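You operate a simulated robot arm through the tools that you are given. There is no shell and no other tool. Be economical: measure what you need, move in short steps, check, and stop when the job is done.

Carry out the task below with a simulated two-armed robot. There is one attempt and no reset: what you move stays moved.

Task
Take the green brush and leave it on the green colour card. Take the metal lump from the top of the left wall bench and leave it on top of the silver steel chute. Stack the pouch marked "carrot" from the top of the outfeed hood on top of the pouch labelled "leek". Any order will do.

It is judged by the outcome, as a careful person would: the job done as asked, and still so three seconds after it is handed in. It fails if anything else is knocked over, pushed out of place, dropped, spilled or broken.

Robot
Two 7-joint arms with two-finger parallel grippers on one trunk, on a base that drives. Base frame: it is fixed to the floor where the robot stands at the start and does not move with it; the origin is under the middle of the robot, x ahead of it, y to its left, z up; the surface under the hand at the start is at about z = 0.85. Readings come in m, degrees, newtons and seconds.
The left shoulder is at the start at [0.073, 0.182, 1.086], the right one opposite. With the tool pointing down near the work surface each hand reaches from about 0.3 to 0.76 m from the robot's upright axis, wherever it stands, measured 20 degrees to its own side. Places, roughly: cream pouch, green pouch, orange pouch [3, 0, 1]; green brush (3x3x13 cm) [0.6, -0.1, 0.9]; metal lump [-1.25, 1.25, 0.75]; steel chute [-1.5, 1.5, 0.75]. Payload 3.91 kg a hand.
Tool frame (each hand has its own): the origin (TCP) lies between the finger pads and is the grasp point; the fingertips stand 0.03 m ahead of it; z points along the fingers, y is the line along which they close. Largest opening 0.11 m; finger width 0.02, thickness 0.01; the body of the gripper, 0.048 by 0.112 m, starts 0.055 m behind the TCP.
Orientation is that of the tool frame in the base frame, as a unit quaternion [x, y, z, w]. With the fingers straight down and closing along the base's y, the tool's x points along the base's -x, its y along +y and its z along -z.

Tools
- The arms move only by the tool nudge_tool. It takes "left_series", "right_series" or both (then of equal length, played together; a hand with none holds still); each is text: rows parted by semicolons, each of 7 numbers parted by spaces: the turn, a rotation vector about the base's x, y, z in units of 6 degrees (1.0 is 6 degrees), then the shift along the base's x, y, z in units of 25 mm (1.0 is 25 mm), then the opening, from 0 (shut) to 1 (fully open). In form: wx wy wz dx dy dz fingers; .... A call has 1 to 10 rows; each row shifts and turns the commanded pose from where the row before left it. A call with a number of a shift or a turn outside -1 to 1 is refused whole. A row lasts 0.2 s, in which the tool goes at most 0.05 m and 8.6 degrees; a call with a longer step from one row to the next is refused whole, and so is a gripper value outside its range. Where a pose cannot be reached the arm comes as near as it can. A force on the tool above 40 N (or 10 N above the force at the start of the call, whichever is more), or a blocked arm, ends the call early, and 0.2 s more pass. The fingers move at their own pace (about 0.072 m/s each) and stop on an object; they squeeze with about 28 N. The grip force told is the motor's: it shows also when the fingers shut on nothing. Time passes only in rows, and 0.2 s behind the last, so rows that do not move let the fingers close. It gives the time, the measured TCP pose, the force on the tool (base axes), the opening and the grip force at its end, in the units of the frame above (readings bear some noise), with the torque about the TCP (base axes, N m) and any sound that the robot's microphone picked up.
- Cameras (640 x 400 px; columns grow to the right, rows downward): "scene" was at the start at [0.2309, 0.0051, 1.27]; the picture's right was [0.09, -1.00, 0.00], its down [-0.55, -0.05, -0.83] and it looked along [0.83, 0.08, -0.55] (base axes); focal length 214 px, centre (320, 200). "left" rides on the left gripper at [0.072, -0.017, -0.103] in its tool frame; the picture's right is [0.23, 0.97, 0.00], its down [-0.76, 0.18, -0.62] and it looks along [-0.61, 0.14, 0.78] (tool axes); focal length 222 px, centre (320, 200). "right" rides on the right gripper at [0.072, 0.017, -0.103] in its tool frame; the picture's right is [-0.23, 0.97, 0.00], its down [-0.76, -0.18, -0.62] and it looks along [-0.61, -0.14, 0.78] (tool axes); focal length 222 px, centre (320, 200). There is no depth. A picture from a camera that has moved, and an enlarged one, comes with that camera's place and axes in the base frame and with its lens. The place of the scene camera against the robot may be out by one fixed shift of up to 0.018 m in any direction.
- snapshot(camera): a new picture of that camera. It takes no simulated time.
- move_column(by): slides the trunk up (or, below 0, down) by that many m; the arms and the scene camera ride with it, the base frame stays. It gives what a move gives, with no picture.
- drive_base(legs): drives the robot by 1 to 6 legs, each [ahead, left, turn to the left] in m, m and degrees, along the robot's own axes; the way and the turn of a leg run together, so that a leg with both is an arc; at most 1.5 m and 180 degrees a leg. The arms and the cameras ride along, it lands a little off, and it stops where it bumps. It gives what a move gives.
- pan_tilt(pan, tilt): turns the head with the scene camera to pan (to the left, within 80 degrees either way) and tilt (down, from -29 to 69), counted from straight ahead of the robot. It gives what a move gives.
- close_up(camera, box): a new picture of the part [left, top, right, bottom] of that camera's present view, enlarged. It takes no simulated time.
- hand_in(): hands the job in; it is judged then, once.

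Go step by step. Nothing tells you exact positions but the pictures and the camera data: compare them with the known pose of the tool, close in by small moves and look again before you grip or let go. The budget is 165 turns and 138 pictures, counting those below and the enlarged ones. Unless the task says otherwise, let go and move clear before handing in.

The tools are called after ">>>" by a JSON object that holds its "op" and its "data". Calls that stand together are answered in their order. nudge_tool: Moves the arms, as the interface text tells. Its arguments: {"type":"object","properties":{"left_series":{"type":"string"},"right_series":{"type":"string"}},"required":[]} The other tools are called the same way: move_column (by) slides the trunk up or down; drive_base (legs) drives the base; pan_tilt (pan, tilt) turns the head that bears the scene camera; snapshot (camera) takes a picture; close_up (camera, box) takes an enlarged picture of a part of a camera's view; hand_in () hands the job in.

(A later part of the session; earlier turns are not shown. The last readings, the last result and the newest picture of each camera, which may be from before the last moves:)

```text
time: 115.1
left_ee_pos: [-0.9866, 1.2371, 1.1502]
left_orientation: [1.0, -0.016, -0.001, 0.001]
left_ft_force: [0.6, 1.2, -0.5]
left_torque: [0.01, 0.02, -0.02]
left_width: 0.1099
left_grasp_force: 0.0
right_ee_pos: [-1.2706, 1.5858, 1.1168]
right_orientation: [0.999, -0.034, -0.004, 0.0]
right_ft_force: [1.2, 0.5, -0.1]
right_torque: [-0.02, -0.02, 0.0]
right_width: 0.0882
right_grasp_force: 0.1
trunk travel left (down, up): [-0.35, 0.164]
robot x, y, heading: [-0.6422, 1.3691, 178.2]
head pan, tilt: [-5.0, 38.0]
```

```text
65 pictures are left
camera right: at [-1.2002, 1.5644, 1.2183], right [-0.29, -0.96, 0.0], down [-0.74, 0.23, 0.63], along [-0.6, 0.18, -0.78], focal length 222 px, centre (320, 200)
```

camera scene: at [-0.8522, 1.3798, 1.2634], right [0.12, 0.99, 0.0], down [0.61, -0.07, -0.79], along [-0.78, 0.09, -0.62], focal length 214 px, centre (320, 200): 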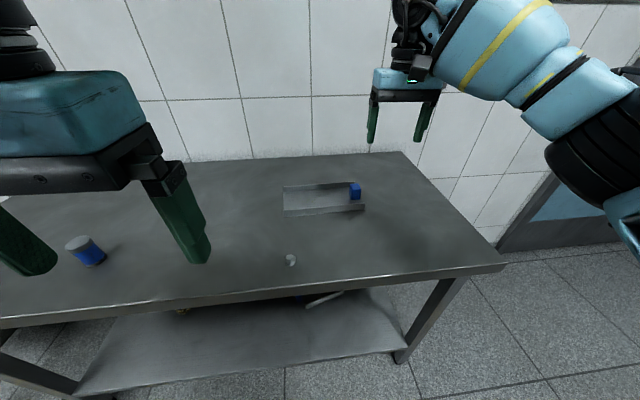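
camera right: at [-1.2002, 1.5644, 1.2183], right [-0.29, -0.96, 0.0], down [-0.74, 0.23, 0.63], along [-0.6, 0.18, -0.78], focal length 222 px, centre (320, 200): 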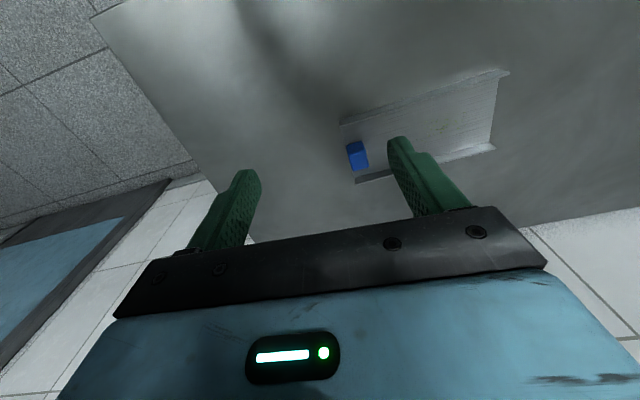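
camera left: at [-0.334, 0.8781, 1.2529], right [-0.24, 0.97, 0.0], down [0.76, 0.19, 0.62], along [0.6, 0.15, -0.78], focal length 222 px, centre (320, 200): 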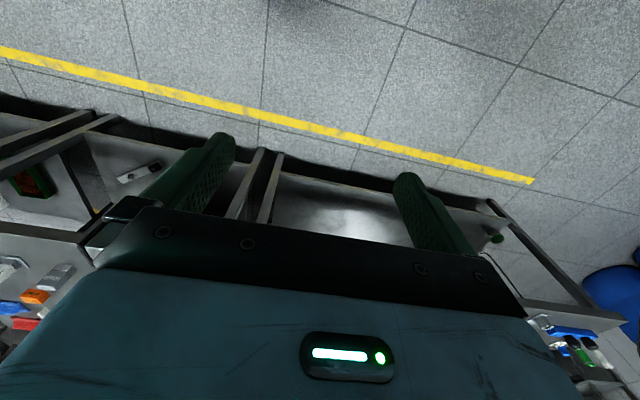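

Lump at about (-1.22, 1.34), chute centre about (-1.48, 1.46). I shift the base so both are reachable by the right hand.

>>> {"op": "drive_base", "data": {"legs": [[0.15, 0.17, 1.8]]}}

>>> {"op": "nudge_tool", "data": {"right_series": "0 0 0 1 -0.5 0 1;0 0 0 1 -0.5 0 1;0 0 0 1 -0.5 0 1;0 0 0 1 -0.5 0 1;0 0 0 1 -0.5 0 1;0 0 0 1 -0.5 0 1;0 0 0 1 0 0 1;0 0 0 0 0 0 1"}}

>>> {"op": "snapshot", "data": {"camera": "scene"}}

>>> {"op": "snapshot", "data": {"camera": "right"}}

```text
time: 117.3
left_ee_pos: [-1.1342, 1.06, 1.1504]
left_orientation: [1.0, -0.001, -0.001, 0.0]
left_ft_force: [-0.5, -0.6, 0.4]
left_torque: [0.04, -0.02, 0.0]
left_width: 0.1098
left_grasp_force: 0.1
right_ee_pos: [-1.4295, 1.399, 1.1156]
right_orientation: [1.0, -0.019, -0.003, -0.001]
right_ft_force: [0.1, 0.1, 0.1]
right_torque: [0.03, 0.04, -0.02]
right_width: 0.088
right_grasp_force: 0.0
trunk travel left (down, up): [-0.35, 0.164]
robot x, y, heading: [-0.797, 1.2025, 179.8]
head pan, tilt: [-5.0, 38.0]
```

```text
time: 119.1
left_ee_pos: [-1.1351, 1.0601, 1.15]
left_orientation: [1.0, -0.002, -0.001, 0.0]
left_ft_force: [0.1, -0.5, 0.3]
left_torque: [-0.01, -0.04, -0.01]
left_width: 0.1101
left_grasp_force: 0.0
right_ee_pos: [-1.2589, 1.3234, 1.1152]
right_orientation: [1.0, -0.019, -0.003, -0.001]
right_ft_force: [-0.9, 0.6, 0.3]
right_torque: [0.01, -0.02, 0.0]
right_width: 0.1102
right_grasp_force: 0.1
trunk travel left (down, up): [-0.35, 0.164]
robot x, y, heading: [-0.796, 1.2007, 180.2]
head pan, tilt: [-5.0, 38.0]
```

```text
64 pictures are left
camera scene: at [-1.0049, 1.2044, 1.2633], right [0.09, 1.0, 0.0], down [0.61, -0.05, -0.79], along [-0.78, 0.07, -0.62], focal length 214 px, centre (320, 200)
```

scene: 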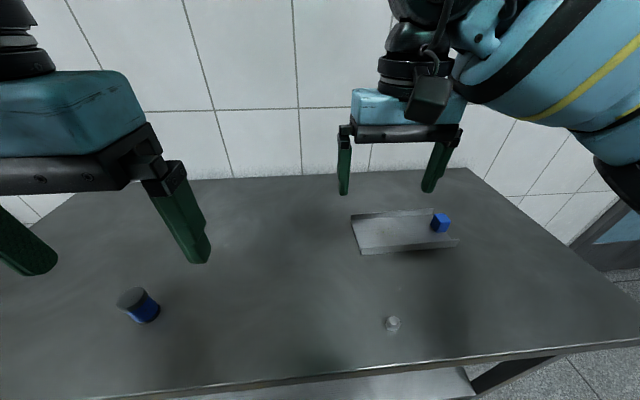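

```text
63 pictures are left
camera right: at [-1.1857, 1.3026, 1.2183], right [-0.26, -0.96, 0.0], down [-0.75, 0.2, 0.63], along [-0.61, 0.17, -0.78], focal length 222 px, centre (320, 200)
```

right: 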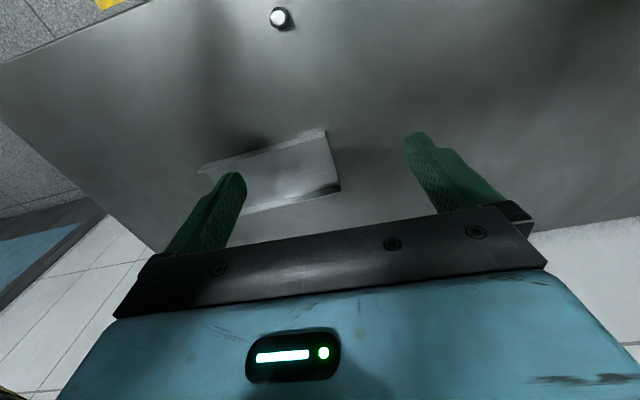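

Triangulation puts the lump at about (-1.167, 1.354, 0.85). I move over it and lower part way for a check.

>>> {"op": "nudge_tool", "data": {"right_series": "0 0 0 1 0.4 0 1;0 0 0 1 0.4 0 1;0 0 0 1 0.4 0 1;0 0 0 0.7 0 0 1;0 0 0 0 0 -1 1;0 0 0 0 0 -1 1;0 0 0 0 0 -1 1;0 0 0 0 0 -1 1;0 0 0 0 0 0 1"}}

>>> {"op": "snapshot", "data": {"camera": "right"}}

>>> {"op": "close_up", "data": {"camera": "scene", "box": [320, 190, 500, 350]}}

```text
time: 121.1
left_ee_pos: [-1.1353, 1.059, 1.1492]
left_orientation: [1.0, 0.0, -0.001, 0.0]
left_ft_force: [-0.1, 0.0, 0.2]
left_torque: [0.03, -0.01, 0.0]
left_width: 0.1099
left_grasp_force: 0.0
right_ee_pos: [-1.1643, 1.354, 1.0166]
right_orientation: [1.0, -0.018, -0.002, -0.001]
right_ft_force: [-0.7, -0.1, 0.0]
right_torque: [0.0, 0.03, 0.0]
right_width: 0.1098
right_grasp_force: 0.1
trunk travel left (down, up): [-0.35, 0.164]
robot x, y, heading: [-0.7928, 1.2018, 179.8]
head pan, tilt: [-5.0, 38.0]
```

```text
62 pictures are left
camera right: at [-1.0915, 1.3331, 1.119], right [-0.26, -0.96, 0.0], down [-0.75, 0.2, 0.63], along [-0.61, 0.17, -0.78], focal length 222 px, centre (320, 200)
```

right: 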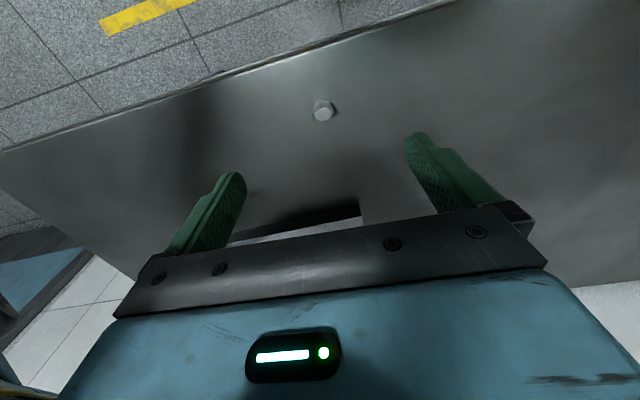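

```text
2.50 times, centred on (410, 270) of scene
camera zoom: at [-1.0045, 1.2044, 1.2634], right [0.09, 1.0, 0.0], down [0.61, -0.05, -0.79], along [-0.79, 0.07, -0.62], focal length 536 px, centre (95, 25)
```

zoom: 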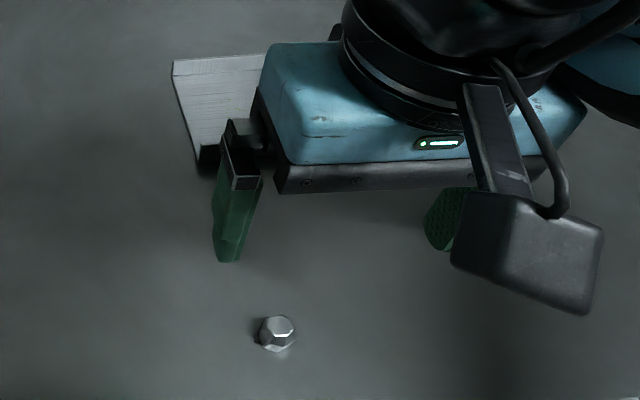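

Lump refined to (-1.170, 1.3525, ~0.858). I lower further.

>>> {"op": "nudge_tool", "data": {"right_series": "0 0 0 -0.24 -0.06 -1 1;0 0 0 0 0 -1 1;0 0 0 0 0 -1 1;0 0 0 0 0 -1 1;0 0 0 0 0 -1 1;0 0 0 0 0 -0.3 1;0 0 0 0 0 0 1"}}

>>> {"op": "snapshot", "data": {"camera": "right"}}

>>> {"op": "close_up", "data": {"camera": "left", "box": [0, 60, 200, 220]}}

```text
time: 122.7
left_ee_pos: [-1.1347, 1.0599, 1.1495]
left_orientation: [1.0, -0.001, -0.001, 0.0]
left_ft_force: [0.0, 0.0, 0.7]
left_torque: [-0.04, -0.01, 0.01]
left_width: 0.1099
left_grasp_force: 0.1
right_ee_pos: [-1.1685, 1.3528, 0.8843]
right_orientation: [1.0, -0.019, -0.004, -0.001]
right_ft_force: [-0.5, 0.4, -0.3]
right_torque: [-0.03, 0.0, 0.0]
right_width: 0.1101
right_grasp_force: 0.1
trunk travel left (down, up): [-0.35, 0.164]
robot x, y, heading: [-0.801, 1.2001, 180.1]
head pan, tilt: [-5.0, 38.0]
```

```text
60 pictures are left
camera right: at [-1.0968, 1.3325, 0.9865], right [-0.26, -0.96, 0.0], down [-0.75, 0.2, 0.63], along [-0.61, 0.17, -0.78], focal length 222 px, centre (320, 200)
```

right: 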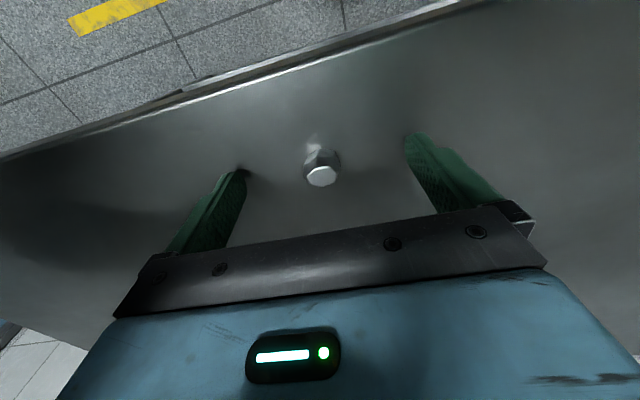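

```text
2.50 times, centred on (100, 140) of left
camera zoom: at [-1.0629, 1.077, 1.2531], right [0.23, -0.97, 0.0], down [-0.76, -0.18, 0.62], along [-0.61, -0.14, -0.78], focal length 555 px, centre (870, 350)
```

zoom: 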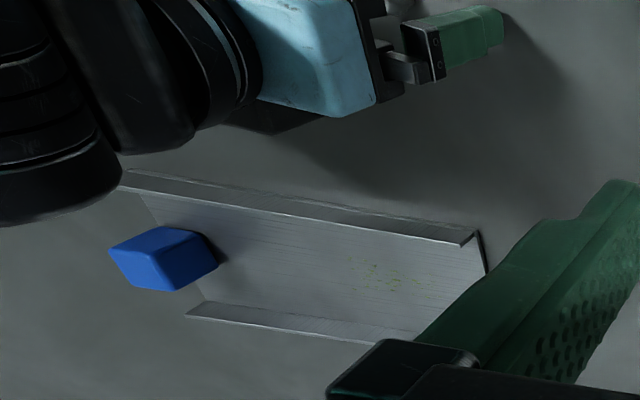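

Lump sits between the fingertips. I lower 1 cm and close.

>>> {"op": "nudge_tool", "data": {"right_series": "0 0 0 -0.06 0 -0.2 1;0 0 0 0 0 -0.2 1;0 0 0 0 0 0 1"}}

>>> {"op": "nudge_tool", "data": {"right_series": "0 0 0 0 0 0 0;0 0 0 0 0 0 0;0 0 0 0 0 0 0;0 0 0 0 0 0 0;0 0 0 0 0 0 0;0 0 0 0 0 0 0"}}

>>> {"op": "nudge_tool", "data": {"right_series": "0 0 0 0 0 1 0;0 0 0 0 0 1 0;0 0 0 0 0 1 0;0 0 0 0 0 1 0;0 0 0 0 0 1 0;0 0 0 0 0 0 0"}}

>>> {"op": "snapshot", "data": {"camera": "right"}}

```text
time: 123.3
left_ee_pos: [-1.1337, 1.0596, 1.1509]
left_orientation: [1.0, -0.001, -0.002, 0.0]
left_ft_force: [0.0, 0.0, 0.1]
left_torque: [-0.01, -0.05, -0.01]
left_width: 0.1102
left_grasp_force: 0.0
right_ee_pos: [-1.1704, 1.3512, 0.8802]
right_orientation: [1.0, -0.018, -0.008, 0.001]
right_ft_force: [11.0, -1.1, 20.7]
right_torque: [1.1, -0.59, -0.86]
right_width: 0.1093
right_grasp_force: 0.0
trunk travel left (down, up): [-0.35, 0.164]
robot x, y, heading: [-0.7992, 1.1967, 179.9]
head pan, tilt: [-5.0, 38.0]
stopped in row 3 (right hand): the force on the tool passed its limit at 48 N (the readings are from after the stop); the commanded pose is now the measured one
```

```text
time: 124.5
left_ee_pos: [-1.1345, 1.0595, 1.1505]
left_orientation: [1.0, -0.001, -0.001, 0.0]
left_ft_force: [-0.2, -0.1, -0.6]
left_torque: [0.0, -0.01, 0.04]
left_width: 0.1101
left_grasp_force: 0.0
right_ee_pos: [-1.1716, 1.3529, 0.8801]
right_orientation: [1.0, -0.019, -0.01, 0.001]
right_ft_force: [6.3, 3.0, 16.6]
right_torque: [0.41, -0.38, 0.01]
right_width: 0.0249
right_grasp_force: 27.9
trunk travel left (down, up): [-0.35, 0.164]
robot x, y, heading: [-0.7989, 1.1987, 179.9]
head pan, tilt: [-5.0, 38.0]
stopped in row 5 (right hand): the force on the tool passed its limit at 40 N (the readings are from after the stop); the commanded pose is now the measured one
```

```text
time: 125.8
left_ee_pos: [-1.1352, 1.0595, 1.1496]
left_orientation: [1.0, -0.001, -0.001, 0.0]
left_ft_force: [-0.1, -1.1, 0.4]
left_torque: [0.01, -0.02, 0.01]
left_width: 0.1097
left_grasp_force: 0.0
right_ee_pos: [-1.1726, 1.3541, 1.005]
right_orientation: [1.0, -0.019, -0.009, 0.001]
right_ft_force: [-0.1, -0.5, 0.1]
right_torque: [0.02, 0.01, -0.01]
right_width: 0.0
right_grasp_force: 28.5
trunk travel left (down, up): [-0.35, 0.164]
robot x, y, heading: [-0.797, 1.2021, 179.8]
head pan, tilt: [-5.0, 38.0]
```

```text
58 pictures are left
camera right: at [-1.0997, 1.3332, 1.1059], right [-0.26, -0.96, 0.01], down [-0.74, 0.21, 0.64], along [-0.62, 0.16, -0.77], focal length 222 px, centre (320, 200)
```

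right: 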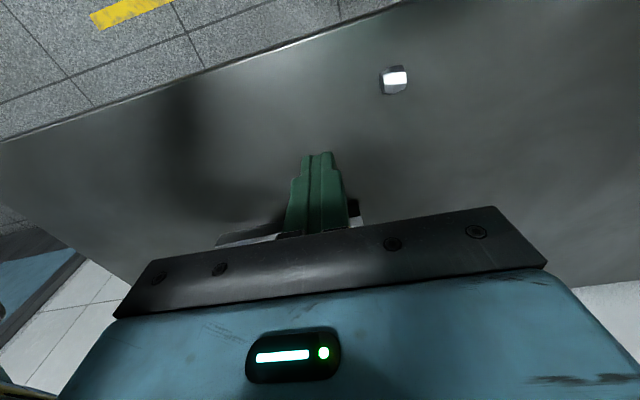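

The lump slipped out and slid a few cm along the bench (bench surface is z≈0.85). I open up and look at it again.

>>> {"op": "nudge_tool", "data": {"right_series": "0 0 0 0 -0.8 0 0.6;0 0 0 0 -0.8 0 1;0 0 0 0 -0.8 0 1;0 0 0 0 -0.8 0 1;0 0 0 0 0 0 1;0 0 0 0 0 0 1"}}

>>> {"op": "close_up", "data": {"camera": "right", "box": [270, 60, 370, 150]}}

>>> {"op": "close_up", "data": {"camera": "scene", "box": [320, 290, 400, 350]}}

```text
time: 127.2
left_ee_pos: [-1.135, 1.0595, 1.1512]
left_orientation: [1.0, -0.001, 0.0, 0.0]
left_ft_force: [-0.1, 0.7, 0.3]
left_torque: [0.01, -0.02, -0.01]
left_width: 0.1102
left_grasp_force: 0.0
right_ee_pos: [-1.1716, 1.2715, 1.0058]
right_orientation: [1.0, -0.019, -0.009, 0.001]
right_ft_force: [1.0, 1.0, -0.2]
right_torque: [0.0, 0.01, -0.03]
right_width: 0.1101
right_grasp_force: 0.0
trunk travel left (down, up): [-0.35, 0.164]
robot x, y, heading: [-0.7929, 1.1983, 179.9]
head pan, tilt: [-5.0, 38.0]
```

```text
4.44 times, centred on (320, 105) of right
camera zoom: at [-1.099, 1.2517, 1.1056], right [-0.26, -0.96, 0.01], down [-0.74, 0.21, 0.64], along [-0.62, 0.16, -0.77], focal length 987 px, centre (320, 622)
```

zoom: 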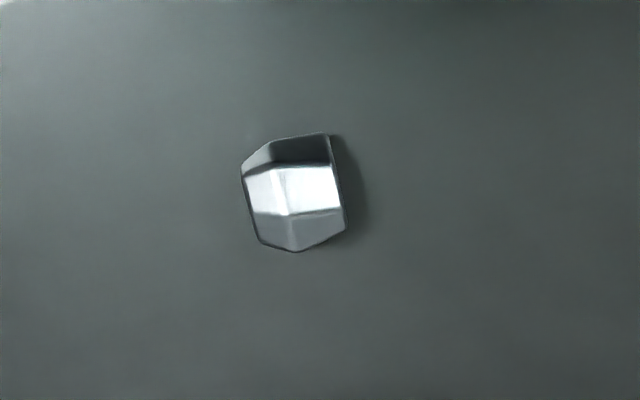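

```text
6.67 times, centred on (360, 320) of scene
camera zoom: at [-1.0047, 1.2045, 1.2634], right [0.09, 1.0, 0.0], down [0.61, -0.05, -0.79], along [-0.78, 0.07, -0.62], focal length 1430 px, centre (53, -600)
```

zoom: 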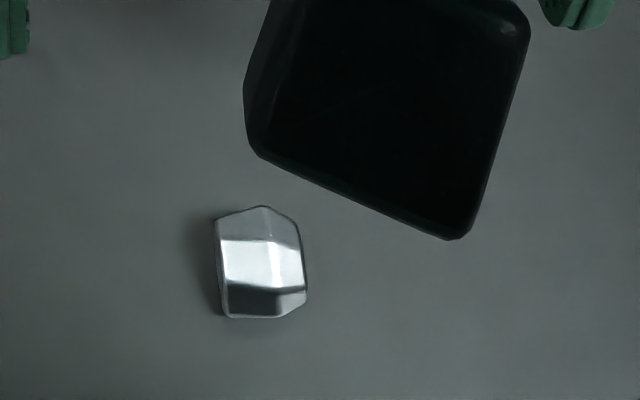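

The lump now lies on its side at (-1.166, 1.273) with flat ends facing ±y, good for gripping. I align, lower, and stop just above the bench.

>>> {"op": "nudge_tool", "data": {"right_series": "0 -0.17 -0.5 0.22 0.06 -1 1;0 0 0 0 0 -1 1;0 0 0 0 0 -1 1;0 0 0 0 0 -1 1;0 0 0 0 0 -0.6 1;0 0 0 0 0 0 1"}}

>>> {"op": "close_up", "data": {"camera": "right", "box": [240, 100, 400, 220]}}

```text
time: 128.7
left_ee_pos: [-1.1346, 1.0607, 1.1503]
left_orientation: [1.0, 0.0, 0.0, 0.001]
left_ft_force: [0.0, 0.3, 0.3]
left_torque: [0.0, -0.01, 0.0]
left_width: 0.1101
left_grasp_force: 0.0
right_ee_pos: [-1.1672, 1.2724, 0.8875]
right_orientation: [0.999, -0.046, 0.0, 0.0]
right_ft_force: [-0.6, -0.7, -0.3]
right_torque: [-0.01, 0.05, -0.03]
right_width: 0.1102
right_grasp_force: 0.0
trunk travel left (down, up): [-0.35, 0.164]
robot x, y, heading: [-0.7973, 1.1995, 179.8]
head pan, tilt: [-5.0, 38.0]
```

```text
3.33 times, centred on (320, 160) of right
camera zoom: at [-1.0965, 1.2497, 0.9914], right [-0.31, -0.95, 0.0], down [-0.74, 0.25, 0.62], along [-0.59, 0.2, -0.78], focal length 740 px, centre (320, 333)
```

zoom: 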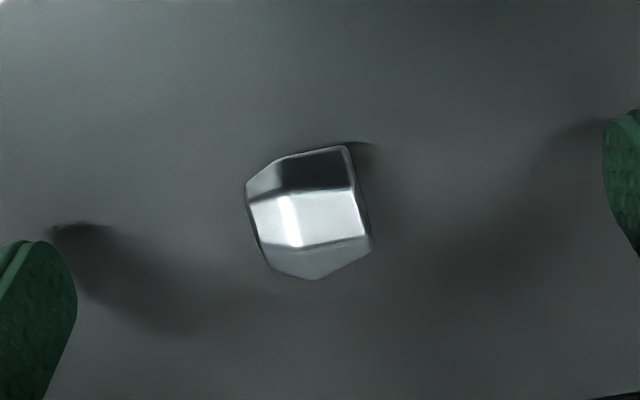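

Aligned. I lower 4 mm and close.

>>> {"op": "nudge_tool", "data": {"right_series": "0 0 0 0 0 -0.14 1;0 0 0 0 0 0 0;0 0 0 0 0 0 0;0 0 0 0 0 0 0;0 0 0 0 0 0 0;0 0 0 0 0 0 0;0 0 0 0 0 0 0"}}

>>> {"op": "close_up", "data": {"camera": "right", "box": [240, 100, 400, 220]}}

```text
time: 130.2
left_ee_pos: [-1.1353, 1.0597, 1.1493]
left_orientation: [1.0, 0.0, -0.002, 0.0]
left_ft_force: [-1.2, 0.1, -0.3]
left_torque: [0.0, 0.01, -0.01]
left_width: 0.1101
left_grasp_force: 0.1
right_ee_pos: [-1.1676, 1.2742, 0.8861]
right_orientation: [0.999, -0.045, 0.0, 0.001]
right_ft_force: [-0.1, -0.7, 0.2]
right_torque: [0.0, 0.02, 0.0]
right_width: 0.0213
right_grasp_force: 27.8
trunk travel left (down, up): [-0.35, 0.164]
robot x, y, heading: [-0.7969, 1.2005, 179.8]
head pan, tilt: [-5.0, 38.0]
```

```text
3.33 times, centred on (320, 160) of right
camera zoom: at [-1.0969, 1.2504, 0.9884], right [-0.31, -0.95, 0.0], down [-0.74, 0.25, 0.62], along [-0.59, 0.2, -0.78], focal length 740 px, centre (320, 333)
```

zoom: 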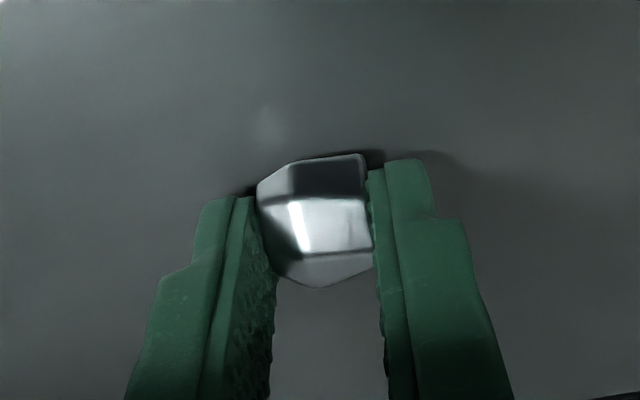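

Gripped on its ends at 21 mm. I lift slowly and check.

>>> {"op": "nudge_tool", "data": {"right_series": "0 0 0 0 0 0.3 0;0 0 0 0 0 0.4 0;0 0 0 0 0 0.5 0;0 0 0 0 0 0.8 0;0 0 0 0 0 1 0;0 0 0 0 0 1 0;0 0 0 0 0 1 0;0 0 0 0 0 0 0"}}

>>> {"op": "snapshot", "data": {"camera": "right"}}

>>> {"op": "snapshot", "data": {"camera": "scene"}}

```text
time: 132.1
left_ee_pos: [-1.135, 1.0605, 1.1504]
left_orientation: [1.0, 0.0, -0.001, 0.0]
left_ft_force: [0.3, -0.6, 0.5]
left_torque: [0.04, 0.0, -0.02]
left_width: 0.1102
left_grasp_force: 0.1
right_ee_pos: [-1.1666, 1.2738, 1.0097]
right_orientation: [0.999, -0.046, -0.001, -0.001]
right_ft_force: [-0.4, -0.1, -0.2]
right_torque: [-0.02, -0.03, 0.05]
right_width: 0.0212
right_grasp_force: 27.8
trunk travel left (down, up): [-0.35, 0.164]
robot x, y, heading: [-0.7939, 1.195, 179.8]
head pan, tilt: [-5.0, 38.0]
```

```text
53 pictures are left
camera right: at [-1.0964, 1.2507, 1.1116], right [-0.31, -0.95, 0.0], down [-0.74, 0.25, 0.62], along [-0.59, 0.2, -0.78], focal length 222 px, centre (320, 200)
```

right: 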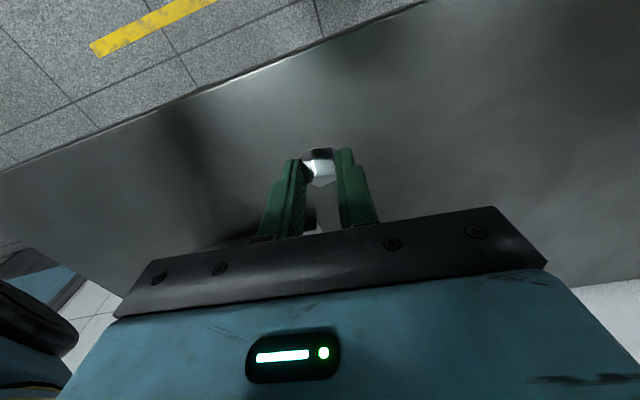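

```text
52 pictures are left
camera scene: at [-1.0048, 1.2048, 1.2633], right [0.09, 1.0, 0.0], down [0.61, -0.05, -0.79], along [-0.78, 0.07, -0.62], focal length 214 px, centre (320, 200)
```

scene: 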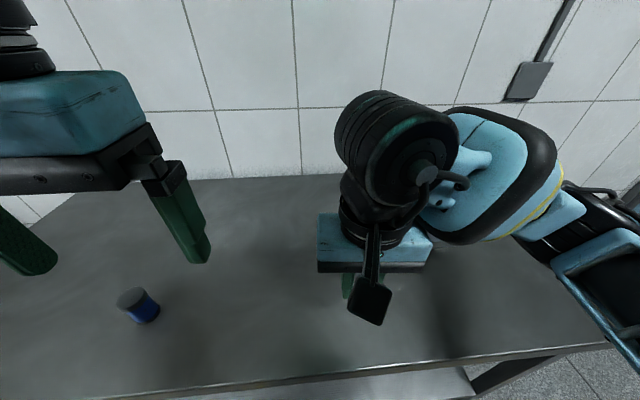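

Held firmly. I carry it over the empty part of the chute floor (about (-1.385, 1.41)).

>>> {"op": "nudge_tool", "data": {"right_series": "0 0 0 -1 0.6 0 0;0 0 0 -1 0.6 0 0;0 0 0 -1 0.6 0 0;0 0 0 -1 0.6 0 0;0 0 0 -1 0.6 0 0;0 0 0 -1 0.6 0 0;0 0 0 -1 0.6 0 0;0 0 0 -1 0.6 0 0;0 0 0 -0.7 0.6 0 0;0 0 0 0 0 0 0"}}

>>> {"op": "snapshot", "data": {"camera": "right"}}

>>> {"op": "snapshot", "data": {"camera": "scene"}}

```text
time: 134.2
left_ee_pos: [-1.1346, 1.0608, 1.1495]
left_orientation: [1.0, -0.001, 0.0, 0.0]
left_ft_force: [-0.1, -0.5, -0.6]
left_torque: [0.02, -0.03, -0.01]
left_width: 0.11
left_grasp_force: 0.0
right_ee_pos: [-1.3855, 1.41, 1.0125]
right_orientation: [0.999, -0.045, 0.0, 0.0]
right_ft_force: [0.0, 0.4, -0.4]
right_torque: [0.01, 0.0, 0.0]
right_width: 0.0212
right_grasp_force: 27.6
trunk travel left (down, up): [-0.35, 0.164]
robot x, y, heading: [-0.8002, 1.1971, 180.0]
head pan, tilt: [-5.0, 38.0]
```

```text
51 pictures are left
camera right: at [-1.3146, 1.3856, 1.1148], right [-0.31, -0.95, 0.0], down [-0.74, 0.25, 0.62], along [-0.59, 0.2, -0.78], focal length 222 px, centre (320, 200)
```

right: 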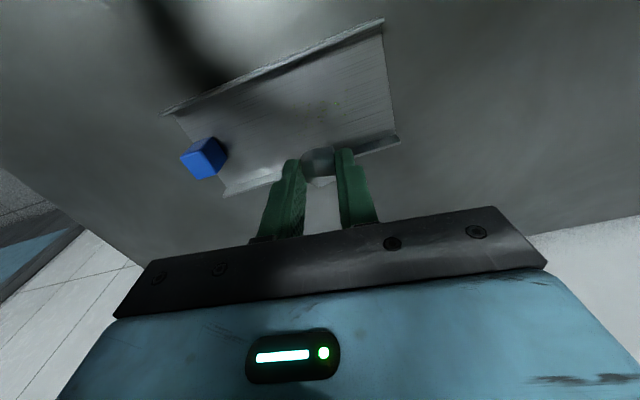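

```text
50 pictures are left
camera scene: at [-1.0046, 1.2046, 1.2634], right [0.09, 1.0, 0.0], down [0.61, -0.05, -0.79], along [-0.79, 0.07, -0.62], focal length 214 px, centre (320, 200)
```

scene: 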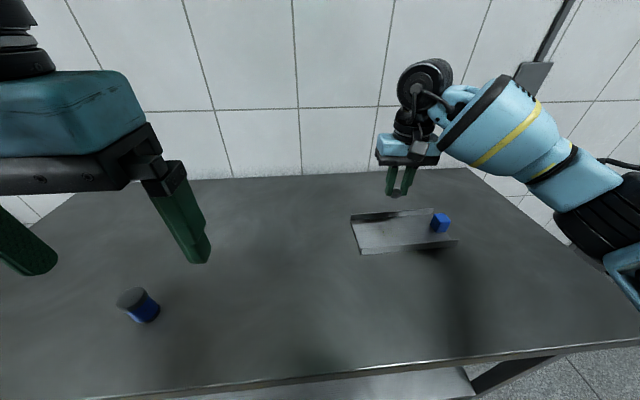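

The point straight below the hand is the middle of the chute floor. I lower towards it.

>>> {"op": "nudge_tool", "data": {"right_series": "0 0 0 0 0 -1 0;0 0 0 0 0 -1 0;0 0 0 0 0 -1 0;0 0 0 0 0 -1 0;0 0 0 0 0 0 0"}}

>>> {"op": "nudge_tool", "data": {"right_series": "0 0 0 0 0 -0.2 0;0 0 0 0 0 -0.15 0;0 0 0 0 0 0 0"}}

>>> {"op": "snapshot", "data": {"camera": "right"}}

```text
time: 135.4
left_ee_pos: [-1.1352, 1.0596, 1.1497]
left_orientation: [1.0, -0.001, -0.001, 0.0]
left_ft_force: [-0.7, -0.2, -0.9]
left_torque: [-0.04, 0.01, 0.0]
left_width: 0.1098
left_grasp_force: 0.0
right_ee_pos: [-1.3837, 1.4096, 0.9101]
right_orientation: [0.999, -0.045, 0.0, -0.001]
right_ft_force: [0.7, 0.1, -0.6]
right_torque: [0.0, 0.0, 0.02]
right_width: 0.0211
right_grasp_force: 27.9
trunk travel left (down, up): [-0.35, 0.164]
robot x, y, heading: [-0.7946, 1.1958, 179.8]
head pan, tilt: [-5.0, 38.0]
```

```text
time: 136.2
left_ee_pos: [-1.135, 1.0603, 1.1494]
left_orientation: [1.0, -0.001, -0.001, 0.0]
left_ft_force: [-0.2, -0.2, -0.5]
left_torque: [0.03, 0.01, 0.02]
left_width: 0.11
left_grasp_force: 0.1
right_ee_pos: [-1.3848, 1.409, 0.9021]
right_orientation: [0.999, -0.045, 0.001, 0.0]
right_ft_force: [0.4, -0.1, -0.3]
right_torque: [0.01, 0.0, 0.0]
right_width: 0.0213
right_grasp_force: 28.1
trunk travel left (down, up): [-0.35, 0.164]
robot x, y, heading: [-0.7984, 1.1985, 179.9]
head pan, tilt: [-5.0, 38.0]
```

```text
49 pictures are left
camera right: at [-1.3146, 1.3859, 1.0042], right [-0.31, -0.95, 0.0], down [-0.74, 0.25, 0.62], along [-0.59, 0.2, -0.78], focal length 222 px, centre (320, 200)
```

right: 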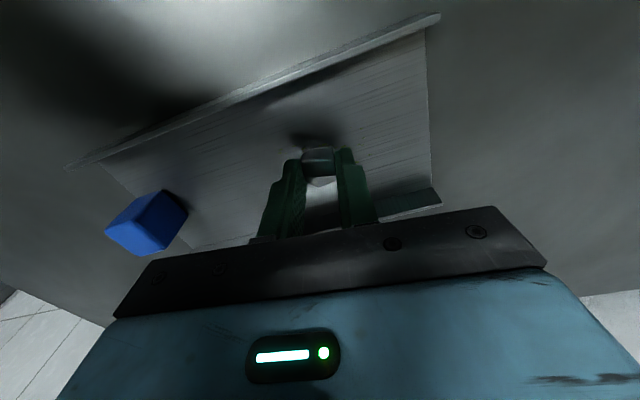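

Nearly down, well inside the chute. I lower in small steps to contact, then release.

>>> {"op": "nudge_tool", "data": {"right_series": "0 0 0 0 0 -0.1 0;0 0 0 0 0 -0.1 0;0 0 0 0 0 0 0"}}

>>> {"op": "nudge_tool", "data": {"right_series": "0 0 0 0 0 -0.1 0;0 0 0 0 0 -0.1 0;0 0 0 0 0 0 0"}}

```text
time: 137.1
left_ee_pos: [-1.1354, 1.0592, 1.1491]
left_orientation: [1.0, -0.001, 0.0, 0.0]
left_ft_force: [-0.1, 0.1, 0.7]
left_torque: [-0.02, -0.01, 0.0]
left_width: 0.1101
left_grasp_force: 0.1
right_ee_pos: [-1.3842, 1.41, 0.8972]
right_orientation: [0.999, -0.046, 0.0, 0.0]
right_ft_force: [0.6, -0.4, -1.2]
right_torque: [0.02, 0.02, -0.02]
right_width: 0.0211
right_grasp_force: 27.7
trunk travel left (down, up): [-0.35, 0.164]
robot x, y, heading: [-0.8002, 1.2023, 179.9]
head pan, tilt: [-5.0, 38.0]
```

```text
time: 137.8
left_ee_pos: [-1.1354, 1.0605, 1.1495]
left_orientation: [1.0, -0.001, 0.0, 0.0]
left_ft_force: [-0.1, 0.1, 1.2]
left_torque: [-0.02, 0.0, -0.03]
left_width: 0.1102
left_grasp_force: 0.0
right_ee_pos: [-1.3849, 1.4091, 0.8925]
right_orientation: [0.999, -0.045, 0.0, 0.0]
right_ft_force: [-0.7, -1.4, -0.8]
right_torque: [0.01, -0.01, 0.0]
right_width: 0.0209
right_grasp_force: 27.6
trunk travel left (down, up): [-0.35, 0.164]
robot x, y, heading: [-0.7992, 1.2, 180.0]
head pan, tilt: [-5.0, 38.0]
```

>>> {"op": "nudge_tool", "data": {"right_series": "0 0 0 0 0 -0.08 0;0 0 0 0 0 -0.08 0;0 0 0 0 0 0 0"}}

```text
time: 138.7
left_ee_pos: [-1.1342, 1.0603, 1.1503]
left_orientation: [1.0, -0.001, -0.001, 0.0]
left_ft_force: [0.0, -0.3, -0.7]
left_torque: [-0.01, -0.01, 0.03]
left_width: 0.1099
left_grasp_force: 0.1
right_ee_pos: [-1.3843, 1.4094, 0.8903]
right_orientation: [0.999, -0.045, -0.002, 0.0]
right_ft_force: [-0.4, 1.5, 9.8]
right_torque: [0.07, -0.03, 0.02]
right_width: 0.0213
right_grasp_force: 28.1
trunk travel left (down, up): [-0.35, 0.164]
robot x, y, heading: [-0.7984, 1.2008, 180.0]
head pan, tilt: [-5.0, 38.0]
```

Contact at 10 N. I open the fingers and rise.

>>> {"op": "nudge_tool", "data": {"right_series": "0 0 0 0 0 0 0.3;0 0 0 0 0 0 0.5;0 0 0 0 0 0 0.6;0 0 0 0 0 1 0.6;0 0 0 0 0 1 0.6;0 0 0 0 0 1 0.6;0 0 0 0 0 1 0.6;0 0 0 0 0 1 0.6;0 0 0 0 0 0 0.6"}}

>>> {"op": "snapshot", "data": {"camera": "right"}}

```text
time: 140.7
left_ee_pos: [-1.1343, 1.0596, 1.1503]
left_orientation: [1.0, -0.001, -0.001, 0.0]
left_ft_force: [0.7, 0.2, -0.6]
left_torque: [0.03, 0.01, -0.02]
left_width: 0.1101
left_grasp_force: 0.1
right_ee_pos: [-1.3827, 1.4094, 1.0132]
right_orientation: [0.999, -0.045, 0.0, 0.0]
right_ft_force: [0.3, 0.2, 0.1]
right_torque: [-0.04, 0.02, 0.02]
right_width: 0.066
right_grasp_force: 0.1
trunk travel left (down, up): [-0.35, 0.164]
robot x, y, heading: [-0.7964, 1.1987, 179.8]
head pan, tilt: [-5.0, 38.0]
```

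```text
48 pictures are left
camera right: at [-1.3142, 1.386, 1.1161], right [-0.31, -0.95, 0.0], down [-0.74, 0.25, 0.62], along [-0.59, 0.2, -0.78], focal length 222 px, centre (320, 200)
```

right: 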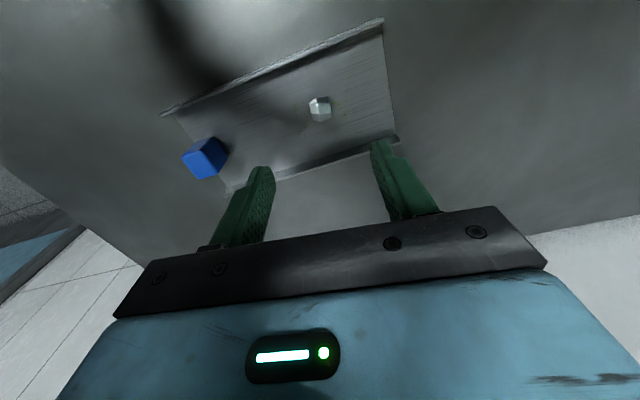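

The lump rests in the chute. Now I retract the arm and start the way round the left bench end to the outfeed hood.

>>> {"op": "nudge_tool", "data": {"right_series": "0 0 0 0 0 1 0.8;0 0 0 1 0 0.5 1;0 0 0 1 0 0.5 1;0 0 0 1 0 0.5 1;0 0 0 1 0 0.5 1;0 0 0 1 0 0.5 1;0 0 0 1 0 0.5 1;0 0 0 1 0 0.5 1;0 0 0.44 1 0 0 1;0 0 0 0 0 0 1"}}

>>> {"op": "drive_base", "data": {"legs": [[-0.35, 0, 0], [0, -1.5, 0], [0, -0.1, 0], [0, 0, -90]]}}

>>> {"op": "pan_tilt", "data": {"pan": -14, "tilt": 20}}

>>> {"op": "snapshot", "data": {"camera": "scene"}}

```text
time: 142.8
left_ee_pos: [-1.1361, 1.0613, 1.1493]
left_orientation: [1.0, 0.0, -0.002, 0.0]
left_ft_force: [0.7, -0.1, 0.5]
left_torque: [0.0, -0.01, -0.01]
left_width: 0.1099
left_grasp_force: 0.1
right_ee_pos: [-1.1833, 1.4085, 1.126]
right_orientation: [1.0, -0.022, -0.001, 0.0]
right_ft_force: [-0.1, -0.2, -0.2]
right_torque: [0.0, 0.02, 0.0]
right_width: 0.1099
right_grasp_force: 0.1
trunk travel left (down, up): [-0.35, 0.164]
robot x, y, heading: [-0.8003, 1.2038, 179.8]
head pan, tilt: [-5.0, 38.0]
```

```text
time: 163.3
left_ee_pos: [-0.5776, 3.1704, 1.1494]
left_orientation: [-0.702, 0.713, 0.0, 0.001]
left_ft_force: [-0.6, -0.6, 0.2]
left_torque: [-0.02, -0.02, 0.01]
left_width: 0.1101
left_grasp_force: 0.0
right_ee_pos: [-0.2296, 3.2131, 1.1251]
right_orientation: [-0.687, 0.727, 0.0, 0.0]
right_ft_force: [0.4, 0.2, -0.6]
right_torque: [0.0, 0.02, 0.01]
right_width: 0.1099
right_grasp_force: 0.1
trunk travel left (down, up): [-0.35, 0.164]
robot x, y, heading: [-0.4431, 2.8304, 89.2]
head pan, tilt: [-5.0, 38.0]
```

```text
time: 164.1
left_ee_pos: [-0.5784, 3.1708, 1.1507]
left_orientation: [-0.703, 0.711, 0.0, 0.001]
left_ft_force: [2.3, 10.1, 2.1]
left_torque: [-1.44, 0.22, 0.32]
left_width: 0.1101
left_grasp_force: 0.1
right_ee_pos: [-0.2288, 3.2148, 1.1258]
right_orientation: [-0.687, 0.727, 0.0, 0.0]
right_ft_force: [0.5, 0.1, 0.1]
right_torque: [0.01, -0.04, -0.02]
right_width: 0.1099
right_grasp_force: 0.1
trunk travel left (down, up): [-0.35, 0.164]
robot x, y, heading: [-0.4448, 2.8285, 89.3]
head pan, tilt: [-14.0, 20.0]
```

```text
47 pictures are left
camera scene: at [-0.4087, 3.0505, 1.2909], right [0.97, -0.23, 0.0], down [-0.08, -0.34, -0.94], along [0.22, 0.91, -0.35], focal length 214 px, centre (320, 200)
```

scene: 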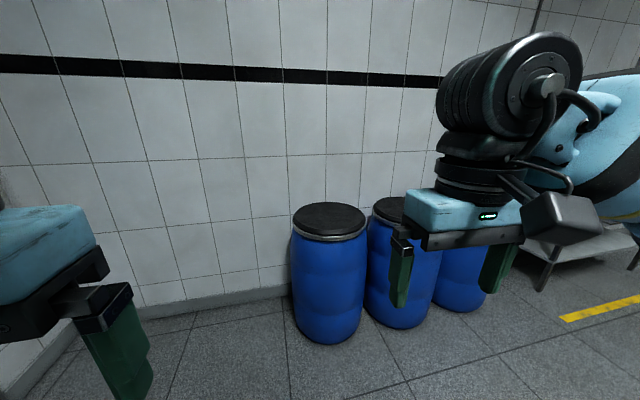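

Barrels are well ahead; I turn further right and look down the lane.

>>> {"op": "pan_tilt", "data": {"pan": 0, "tilt": 22}}

>>> {"op": "drive_base", "data": {"legs": [[0, 0, -75]]}}

>>> {"op": "snapshot", "data": {"camera": "scene"}}

```text
time: 164.9
left_ee_pos: [-0.5786, 3.1712, 1.1493]
left_orientation: [-0.701, 0.713, 0.0, 0.002]
left_ft_force: [0.9, 0.2, -0.7]
left_torque: [0.04, -0.02, 0.01]
left_width: 0.1103
left_grasp_force: 0.1
right_ee_pos: [-0.2284, 3.2134, 1.1262]
right_orientation: [-0.686, 0.727, 0.001, 0.0]
right_ft_force: [-0.7, -1.2, 0.8]
right_torque: [0.0, 0.03, -0.02]
right_width: 0.1103
right_grasp_force: 0.0
trunk travel left (down, up): [-0.35, 0.164]
robot x, y, heading: [-0.4432, 2.8296, 89.1]
head pan, tilt: [0.0, 22.0]
```

```text
time: 168.4
left_ee_pos: [-0.1555, 3.0579, 1.1504]
left_orientation: [-0.136, 0.991, 0.0, 0.001]
left_ft_force: [-0.5, 0.3, -0.5]
left_torque: [0.0, 0.01, -0.04]
left_width: 0.1101
left_grasp_force: 0.1
right_ee_pos: [-0.016, 2.734, 1.1263]
right_orientation: [-0.114, 0.994, 0.001, 0.001]
right_ft_force: [0.3, 0.2, 0.1]
right_torque: [0.03, 0.04, 0.0]
right_width: 0.1101
right_grasp_force: 0.1
trunk travel left (down, up): [-0.35, 0.164]
robot x, y, heading: [-0.4419, 2.8329, 15.3]
head pan, tilt: [0.0, 22.0]
```

```text
46 pictures are left
camera scene: at [-0.2158, 2.8884, 1.2886], right [0.27, -0.96, 0.0], down [-0.36, -0.1, -0.93], along [0.89, 0.25, -0.37], focal length 214 px, centre (320, 200)
```

scene: 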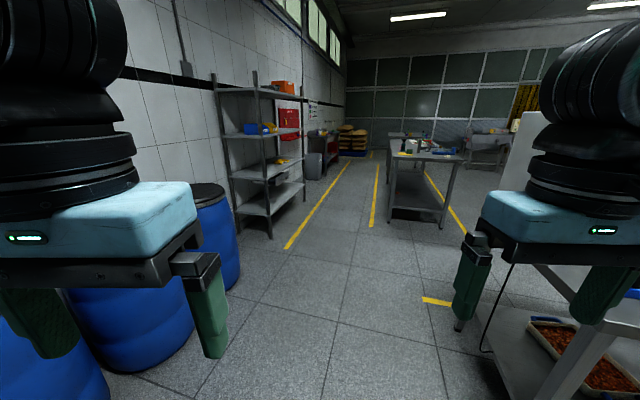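

The lane is clear. I drive along it to x≈1.7 behind the benches.

>>> {"op": "drive_base", "data": {"legs": [[0, 0, -15.3], [1.5, 0.15, 0], [0.65, 0, 0]]}}

>>> {"op": "drive_base", "data": {"legs": [[0, 0, -45]]}}

>>> {"op": "snapshot", "data": {"camera": "scene"}}

```text
refused: leg 2 is longer than a leg can be; nothing moved
```

```text
time: 170.9
left_ee_pos: [-0.0788, 2.7901, 1.1493]
left_orientation: [0.252, 0.968, 0.0, 0.0]
left_ft_force: [-0.9, -0.2, 0.2]
left_torque: [0.0, 0.0, -0.01]
left_width: 0.11
left_grasp_force: 0.0
right_ee_pos: [-0.208, 2.4607, 1.1255]
right_orientation: [0.272, 0.962, 0.0, 0.002]
right_ft_force: [-0.2, 0.0, -1.0]
right_torque: [0.03, 0.0, 0.01]
right_width: 0.1099
right_grasp_force: 0.1
trunk travel left (down, up): [-0.35, 0.164]
robot x, y, heading: [-0.4438, 2.83, -29.3]
head pan, tilt: [0.0, 22.0]
```

```text
45 pictures are left
camera scene: at [-0.2361, 2.7185, 1.2886], right [-0.49, -0.87, 0.0], down [-0.33, 0.18, -0.93], along [0.81, -0.45, -0.37], focal length 214 px, centre (320, 200)
```

scene: 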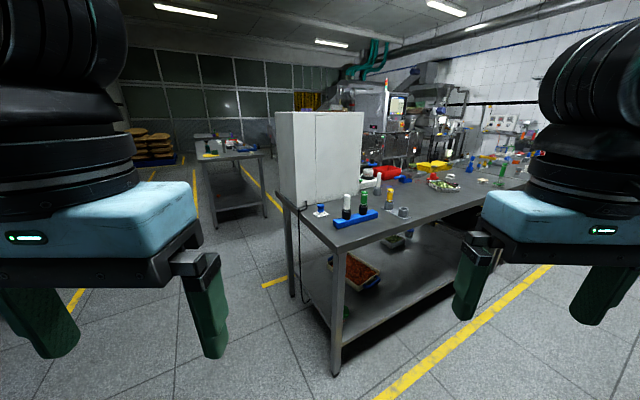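

>>> {"op": "drive_base", "data": {"legs": [[0, 0.12, 29.3], [1.4, 0, 0], [0.75, 0, 0], [0, 0, -45]]}}

>>> {"op": "snapshot", "data": {"camera": "scene"}}

```text
time: 185.1
left_ee_pos: [2.0867, 2.8421, 1.1492]
left_orientation: [0.37, 0.929, 0.0, 0.001]
left_ft_force: [-0.2, -0.2, 0.3]
left_torque: [0.0, 0.0, -0.01]
left_width: 0.1099
left_grasp_force: 0.0
right_ee_pos: [1.8833, 2.5556, 1.1255]
right_orientation: [0.39, 0.921, 0.0, 0.001]
right_ft_force: [-0.6, 0.2, -0.4]
right_torque: [0.0, 0.02, -0.02]
right_width: 0.11
right_grasp_force: 0.0
trunk travel left (down, up): [-0.35, 0.164]
robot x, y, heading: [1.7467, 2.9759, -43.4]
head pan, tilt: [0.0, 22.0]
```

```text
44 pictures are left
camera scene: at [1.9197, 2.8145, 1.2886], right [-0.69, -0.73, 0.0], down [-0.27, 0.26, -0.93], along [0.67, -0.64, -0.37], focal length 214 px, centre (320, 200)
```

scene: 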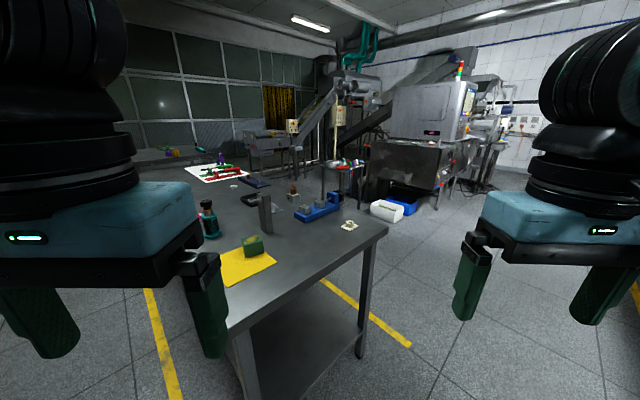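

Passage between the benches is clear. I slide sideways to face the hood.

>>> {"op": "drive_base", "data": {"legs": [[0, 0, 43.4], [-0.08, 0, 0], [0, -1.4, 0], [0, -1.4, 0]]}}

>>> {"op": "snapshot", "data": {"camera": "scene"}}

```text
time: 211.9
left_ee_pos: [2.038, 0.3638, 1.1495]
left_orientation: [-0.017, 1.0, 0.001, 0.0]
left_ft_force: [-0.4, 0.9, 0.0]
left_torque: [0.04, 0.03, 0.01]
left_width: 0.1098
left_grasp_force: 0.0
right_ee_pos: [2.098, 0.0175, 1.1255]
right_orientation: [0.005, 1.0, 0.0, 0.001]
right_ft_force: [0.1, 0.4, 0.0]
right_torque: [0.0, -0.01, 0.0]
right_width: 0.1098
right_grasp_force: 0.1
trunk travel left (down, up): [-0.35, 0.164]
robot x, y, heading: [1.7045, 0.2142, 1.9]
head pan, tilt: [0.0, 22.0]
```

```text
43 pictures are left
camera scene: at [1.9404, 0.2168, 1.2886], right [0.03, -1.0, 0.0], down [-0.37, -0.01, -0.93], along [0.93, 0.03, -0.37], focal length 214 px, centre (320, 200)
```

scene: 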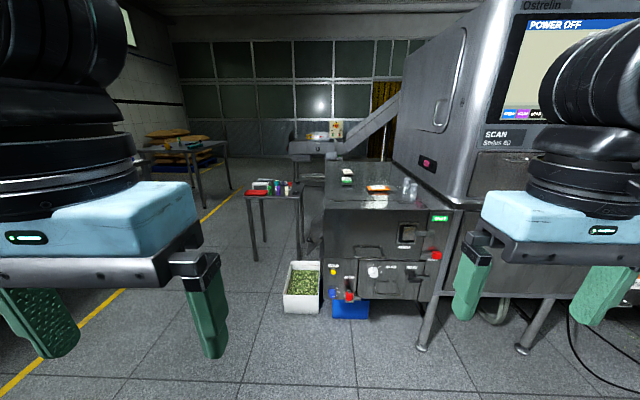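

>>> {"op": "close_up", "data": {"camera": "scene", "box": [310, 150, 450, 220]}}

```text
4.57 times, centred on (380, 185) of scene
camera zoom: at [1.9404, 0.2168, 1.2886], right [0.03, -1.0, 0.0], down [-0.37, -0.01, -0.93], along [0.93, 0.03, -0.37], focal length 980 px, centre (46, 269)
```

zoom: 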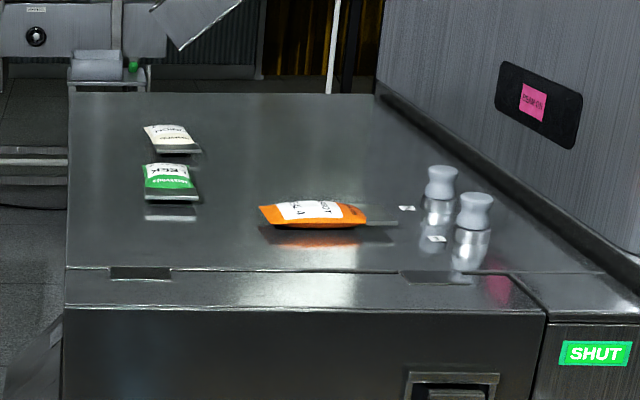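

Green pouch is "LEEK", orange is "CARROT" (≈(2.95,-0.04)), leek at ≈(3.07,0.105). I drive up to the hood.

>>> {"op": "drive_base", "data": {"legs": [[0.4, 0, -1.9], [0.28, 0, 0]]}}

>>> {"op": "pan_tilt", "data": {"pan": -5, "tilt": 32}}

>>> {"op": "snapshot", "data": {"camera": "scene"}}

>>> {"op": "snapshot", "data": {"camera": "right"}}

```text
time: 215.9
left_ee_pos: [2.7171, 0.3554, 1.1499]
left_orientation: [0.003, 1.0, -0.001, 0.001]
left_ft_force: [0.2, 0.1, 0.5]
left_torque: [0.02, 0.0, 0.03]
left_width: 0.11
left_grasp_force: 0.1
right_ee_pos: [2.7626, 0.0068, 1.1254]
right_orientation: [0.024, 1.0, 0.0, 0.001]
right_ft_force: [0.7, 0.0, -0.9]
right_torque: [0.04, 0.06, -0.02]
right_width: 0.1104
right_grasp_force: 0.1
trunk travel left (down, up): [-0.35, 0.164]
robot x, y, heading: [2.3807, 0.216, -0.3]
head pan, tilt: [0.0, 22.0]
```

```text
time: 216.6
left_ee_pos: [2.7158, 0.3551, 1.1503]
left_orientation: [0.004, 1.0, 0.0, 0.001]
left_ft_force: [-0.5, -0.5, 0.6]
left_torque: [0.0, 0.02, -0.03]
left_width: 0.11
left_grasp_force: 0.1
right_ee_pos: [2.7621, 0.0071, 1.1258]
right_orientation: [0.025, 1.0, 0.0, 0.001]
right_ft_force: [0.3, 1.3, 0.2]
right_torque: [0.0, -0.03, -0.02]
right_width: 0.11
right_grasp_force: 0.1
trunk travel left (down, up): [-0.35, 0.164]
robot x, y, heading: [2.3768, 0.2185, -0.5]
head pan, tilt: [-5.0, 32.0]
```

```text
41 pictures are left
camera scene: at [2.6096, 0.2047, 1.2727], right [-0.09, -1.0, 0.0], down [-0.53, 0.05, -0.85], along [0.84, -0.08, -0.53], focal length 214 px, centre (320, 200)
```

scene: 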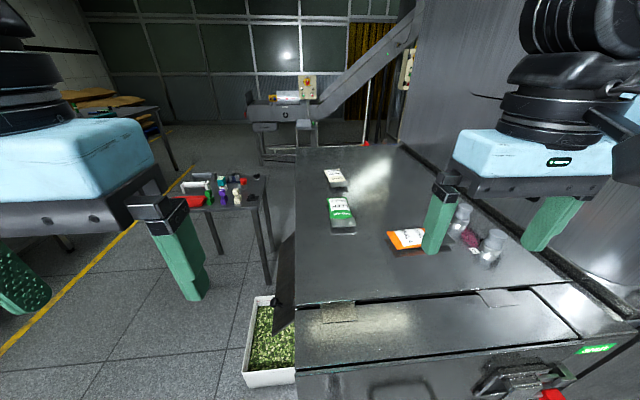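

```text
40 pictures are left
camera right: at [2.6899, 0.0269, 1.2286], right [0.27, 0.96, 0.0], down [0.75, -0.21, 0.62], along [0.6, -0.17, -0.78], focal length 222 px, centre (320, 200)
```

right: 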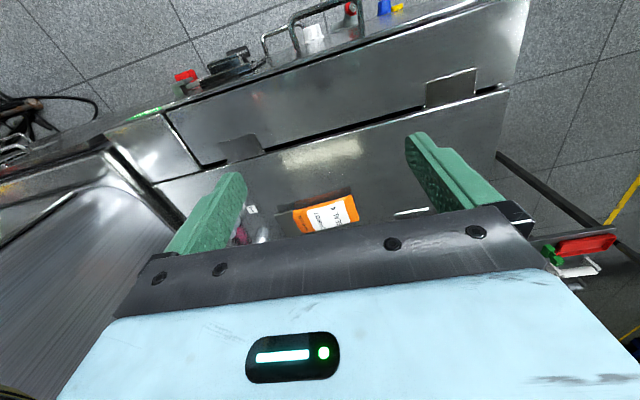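

Carrot pouch at about (2.96, -0.038, 0.926). I move the hand over it to see its orientation.

>>> {"op": "nudge_tool", "data": {"right_series": "0 0 0 1 -0.3 0 1;0 0 0 1 -0.3 0 1;0 0 0 1 -0.3 0 1;0 0 0 1 -0.3 0 1;0 0 0 1 -0.3 0 1;0 0 0 1 -0.3 0 1;0 0 0 1 0 0 1;0 0 0 0 0 0 1"}}

>>> {"op": "snapshot", "data": {"camera": "right"}}

>>> {"op": "close_up", "data": {"camera": "scene", "box": [300, 150, 520, 300]}}

```text
time: 218.4
left_ee_pos: [2.716, 0.3543, 1.1497]
left_orientation: [0.003, 1.0, 0.0, 0.0]
left_ft_force: [-0.1, -0.1, -0.2]
left_torque: [-0.01, -0.01, 0.02]
left_width: 0.1099
left_grasp_force: 0.1
right_ee_pos: [2.9369, -0.0389, 1.1264]
right_orientation: [0.025, 1.0, 0.0, 0.001]
right_ft_force: [0.0, -0.2, -0.1]
right_torque: [-0.01, 0.0, 0.01]
right_width: 0.1101
right_grasp_force: 0.1
trunk travel left (down, up): [-0.35, 0.164]
robot x, y, heading: [2.379, 0.2171, -0.4]
head pan, tilt: [-5.0, 32.0]
```

```text
39 pictures are left
camera right: at [2.8643, -0.0194, 1.2284], right [0.27, 0.96, 0.0], down [0.75, -0.21, 0.62], along [0.6, -0.17, -0.78], focal length 222 px, centre (320, 200)
```

right: 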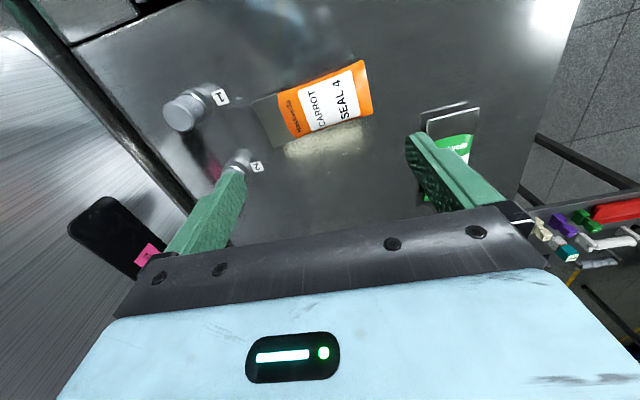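

```text
2.67 times, centred on (410, 225) of scene
camera zoom: at [2.6093, 0.2044, 1.2727], right [-0.09, -1.0, 0.0], down [-0.53, 0.05, -0.85], along [0.84, -0.08, -0.53], focal length 572 px, centre (80, 133)
```

zoom: 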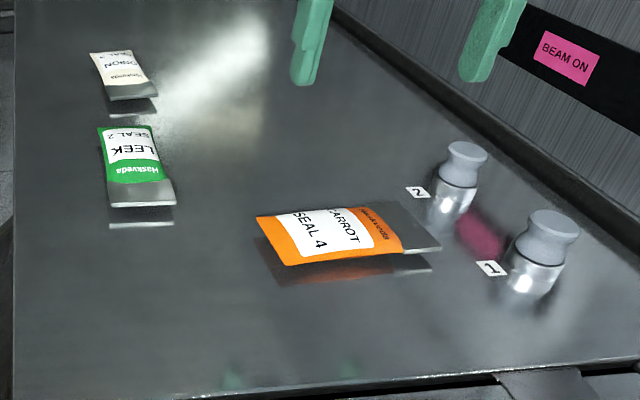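

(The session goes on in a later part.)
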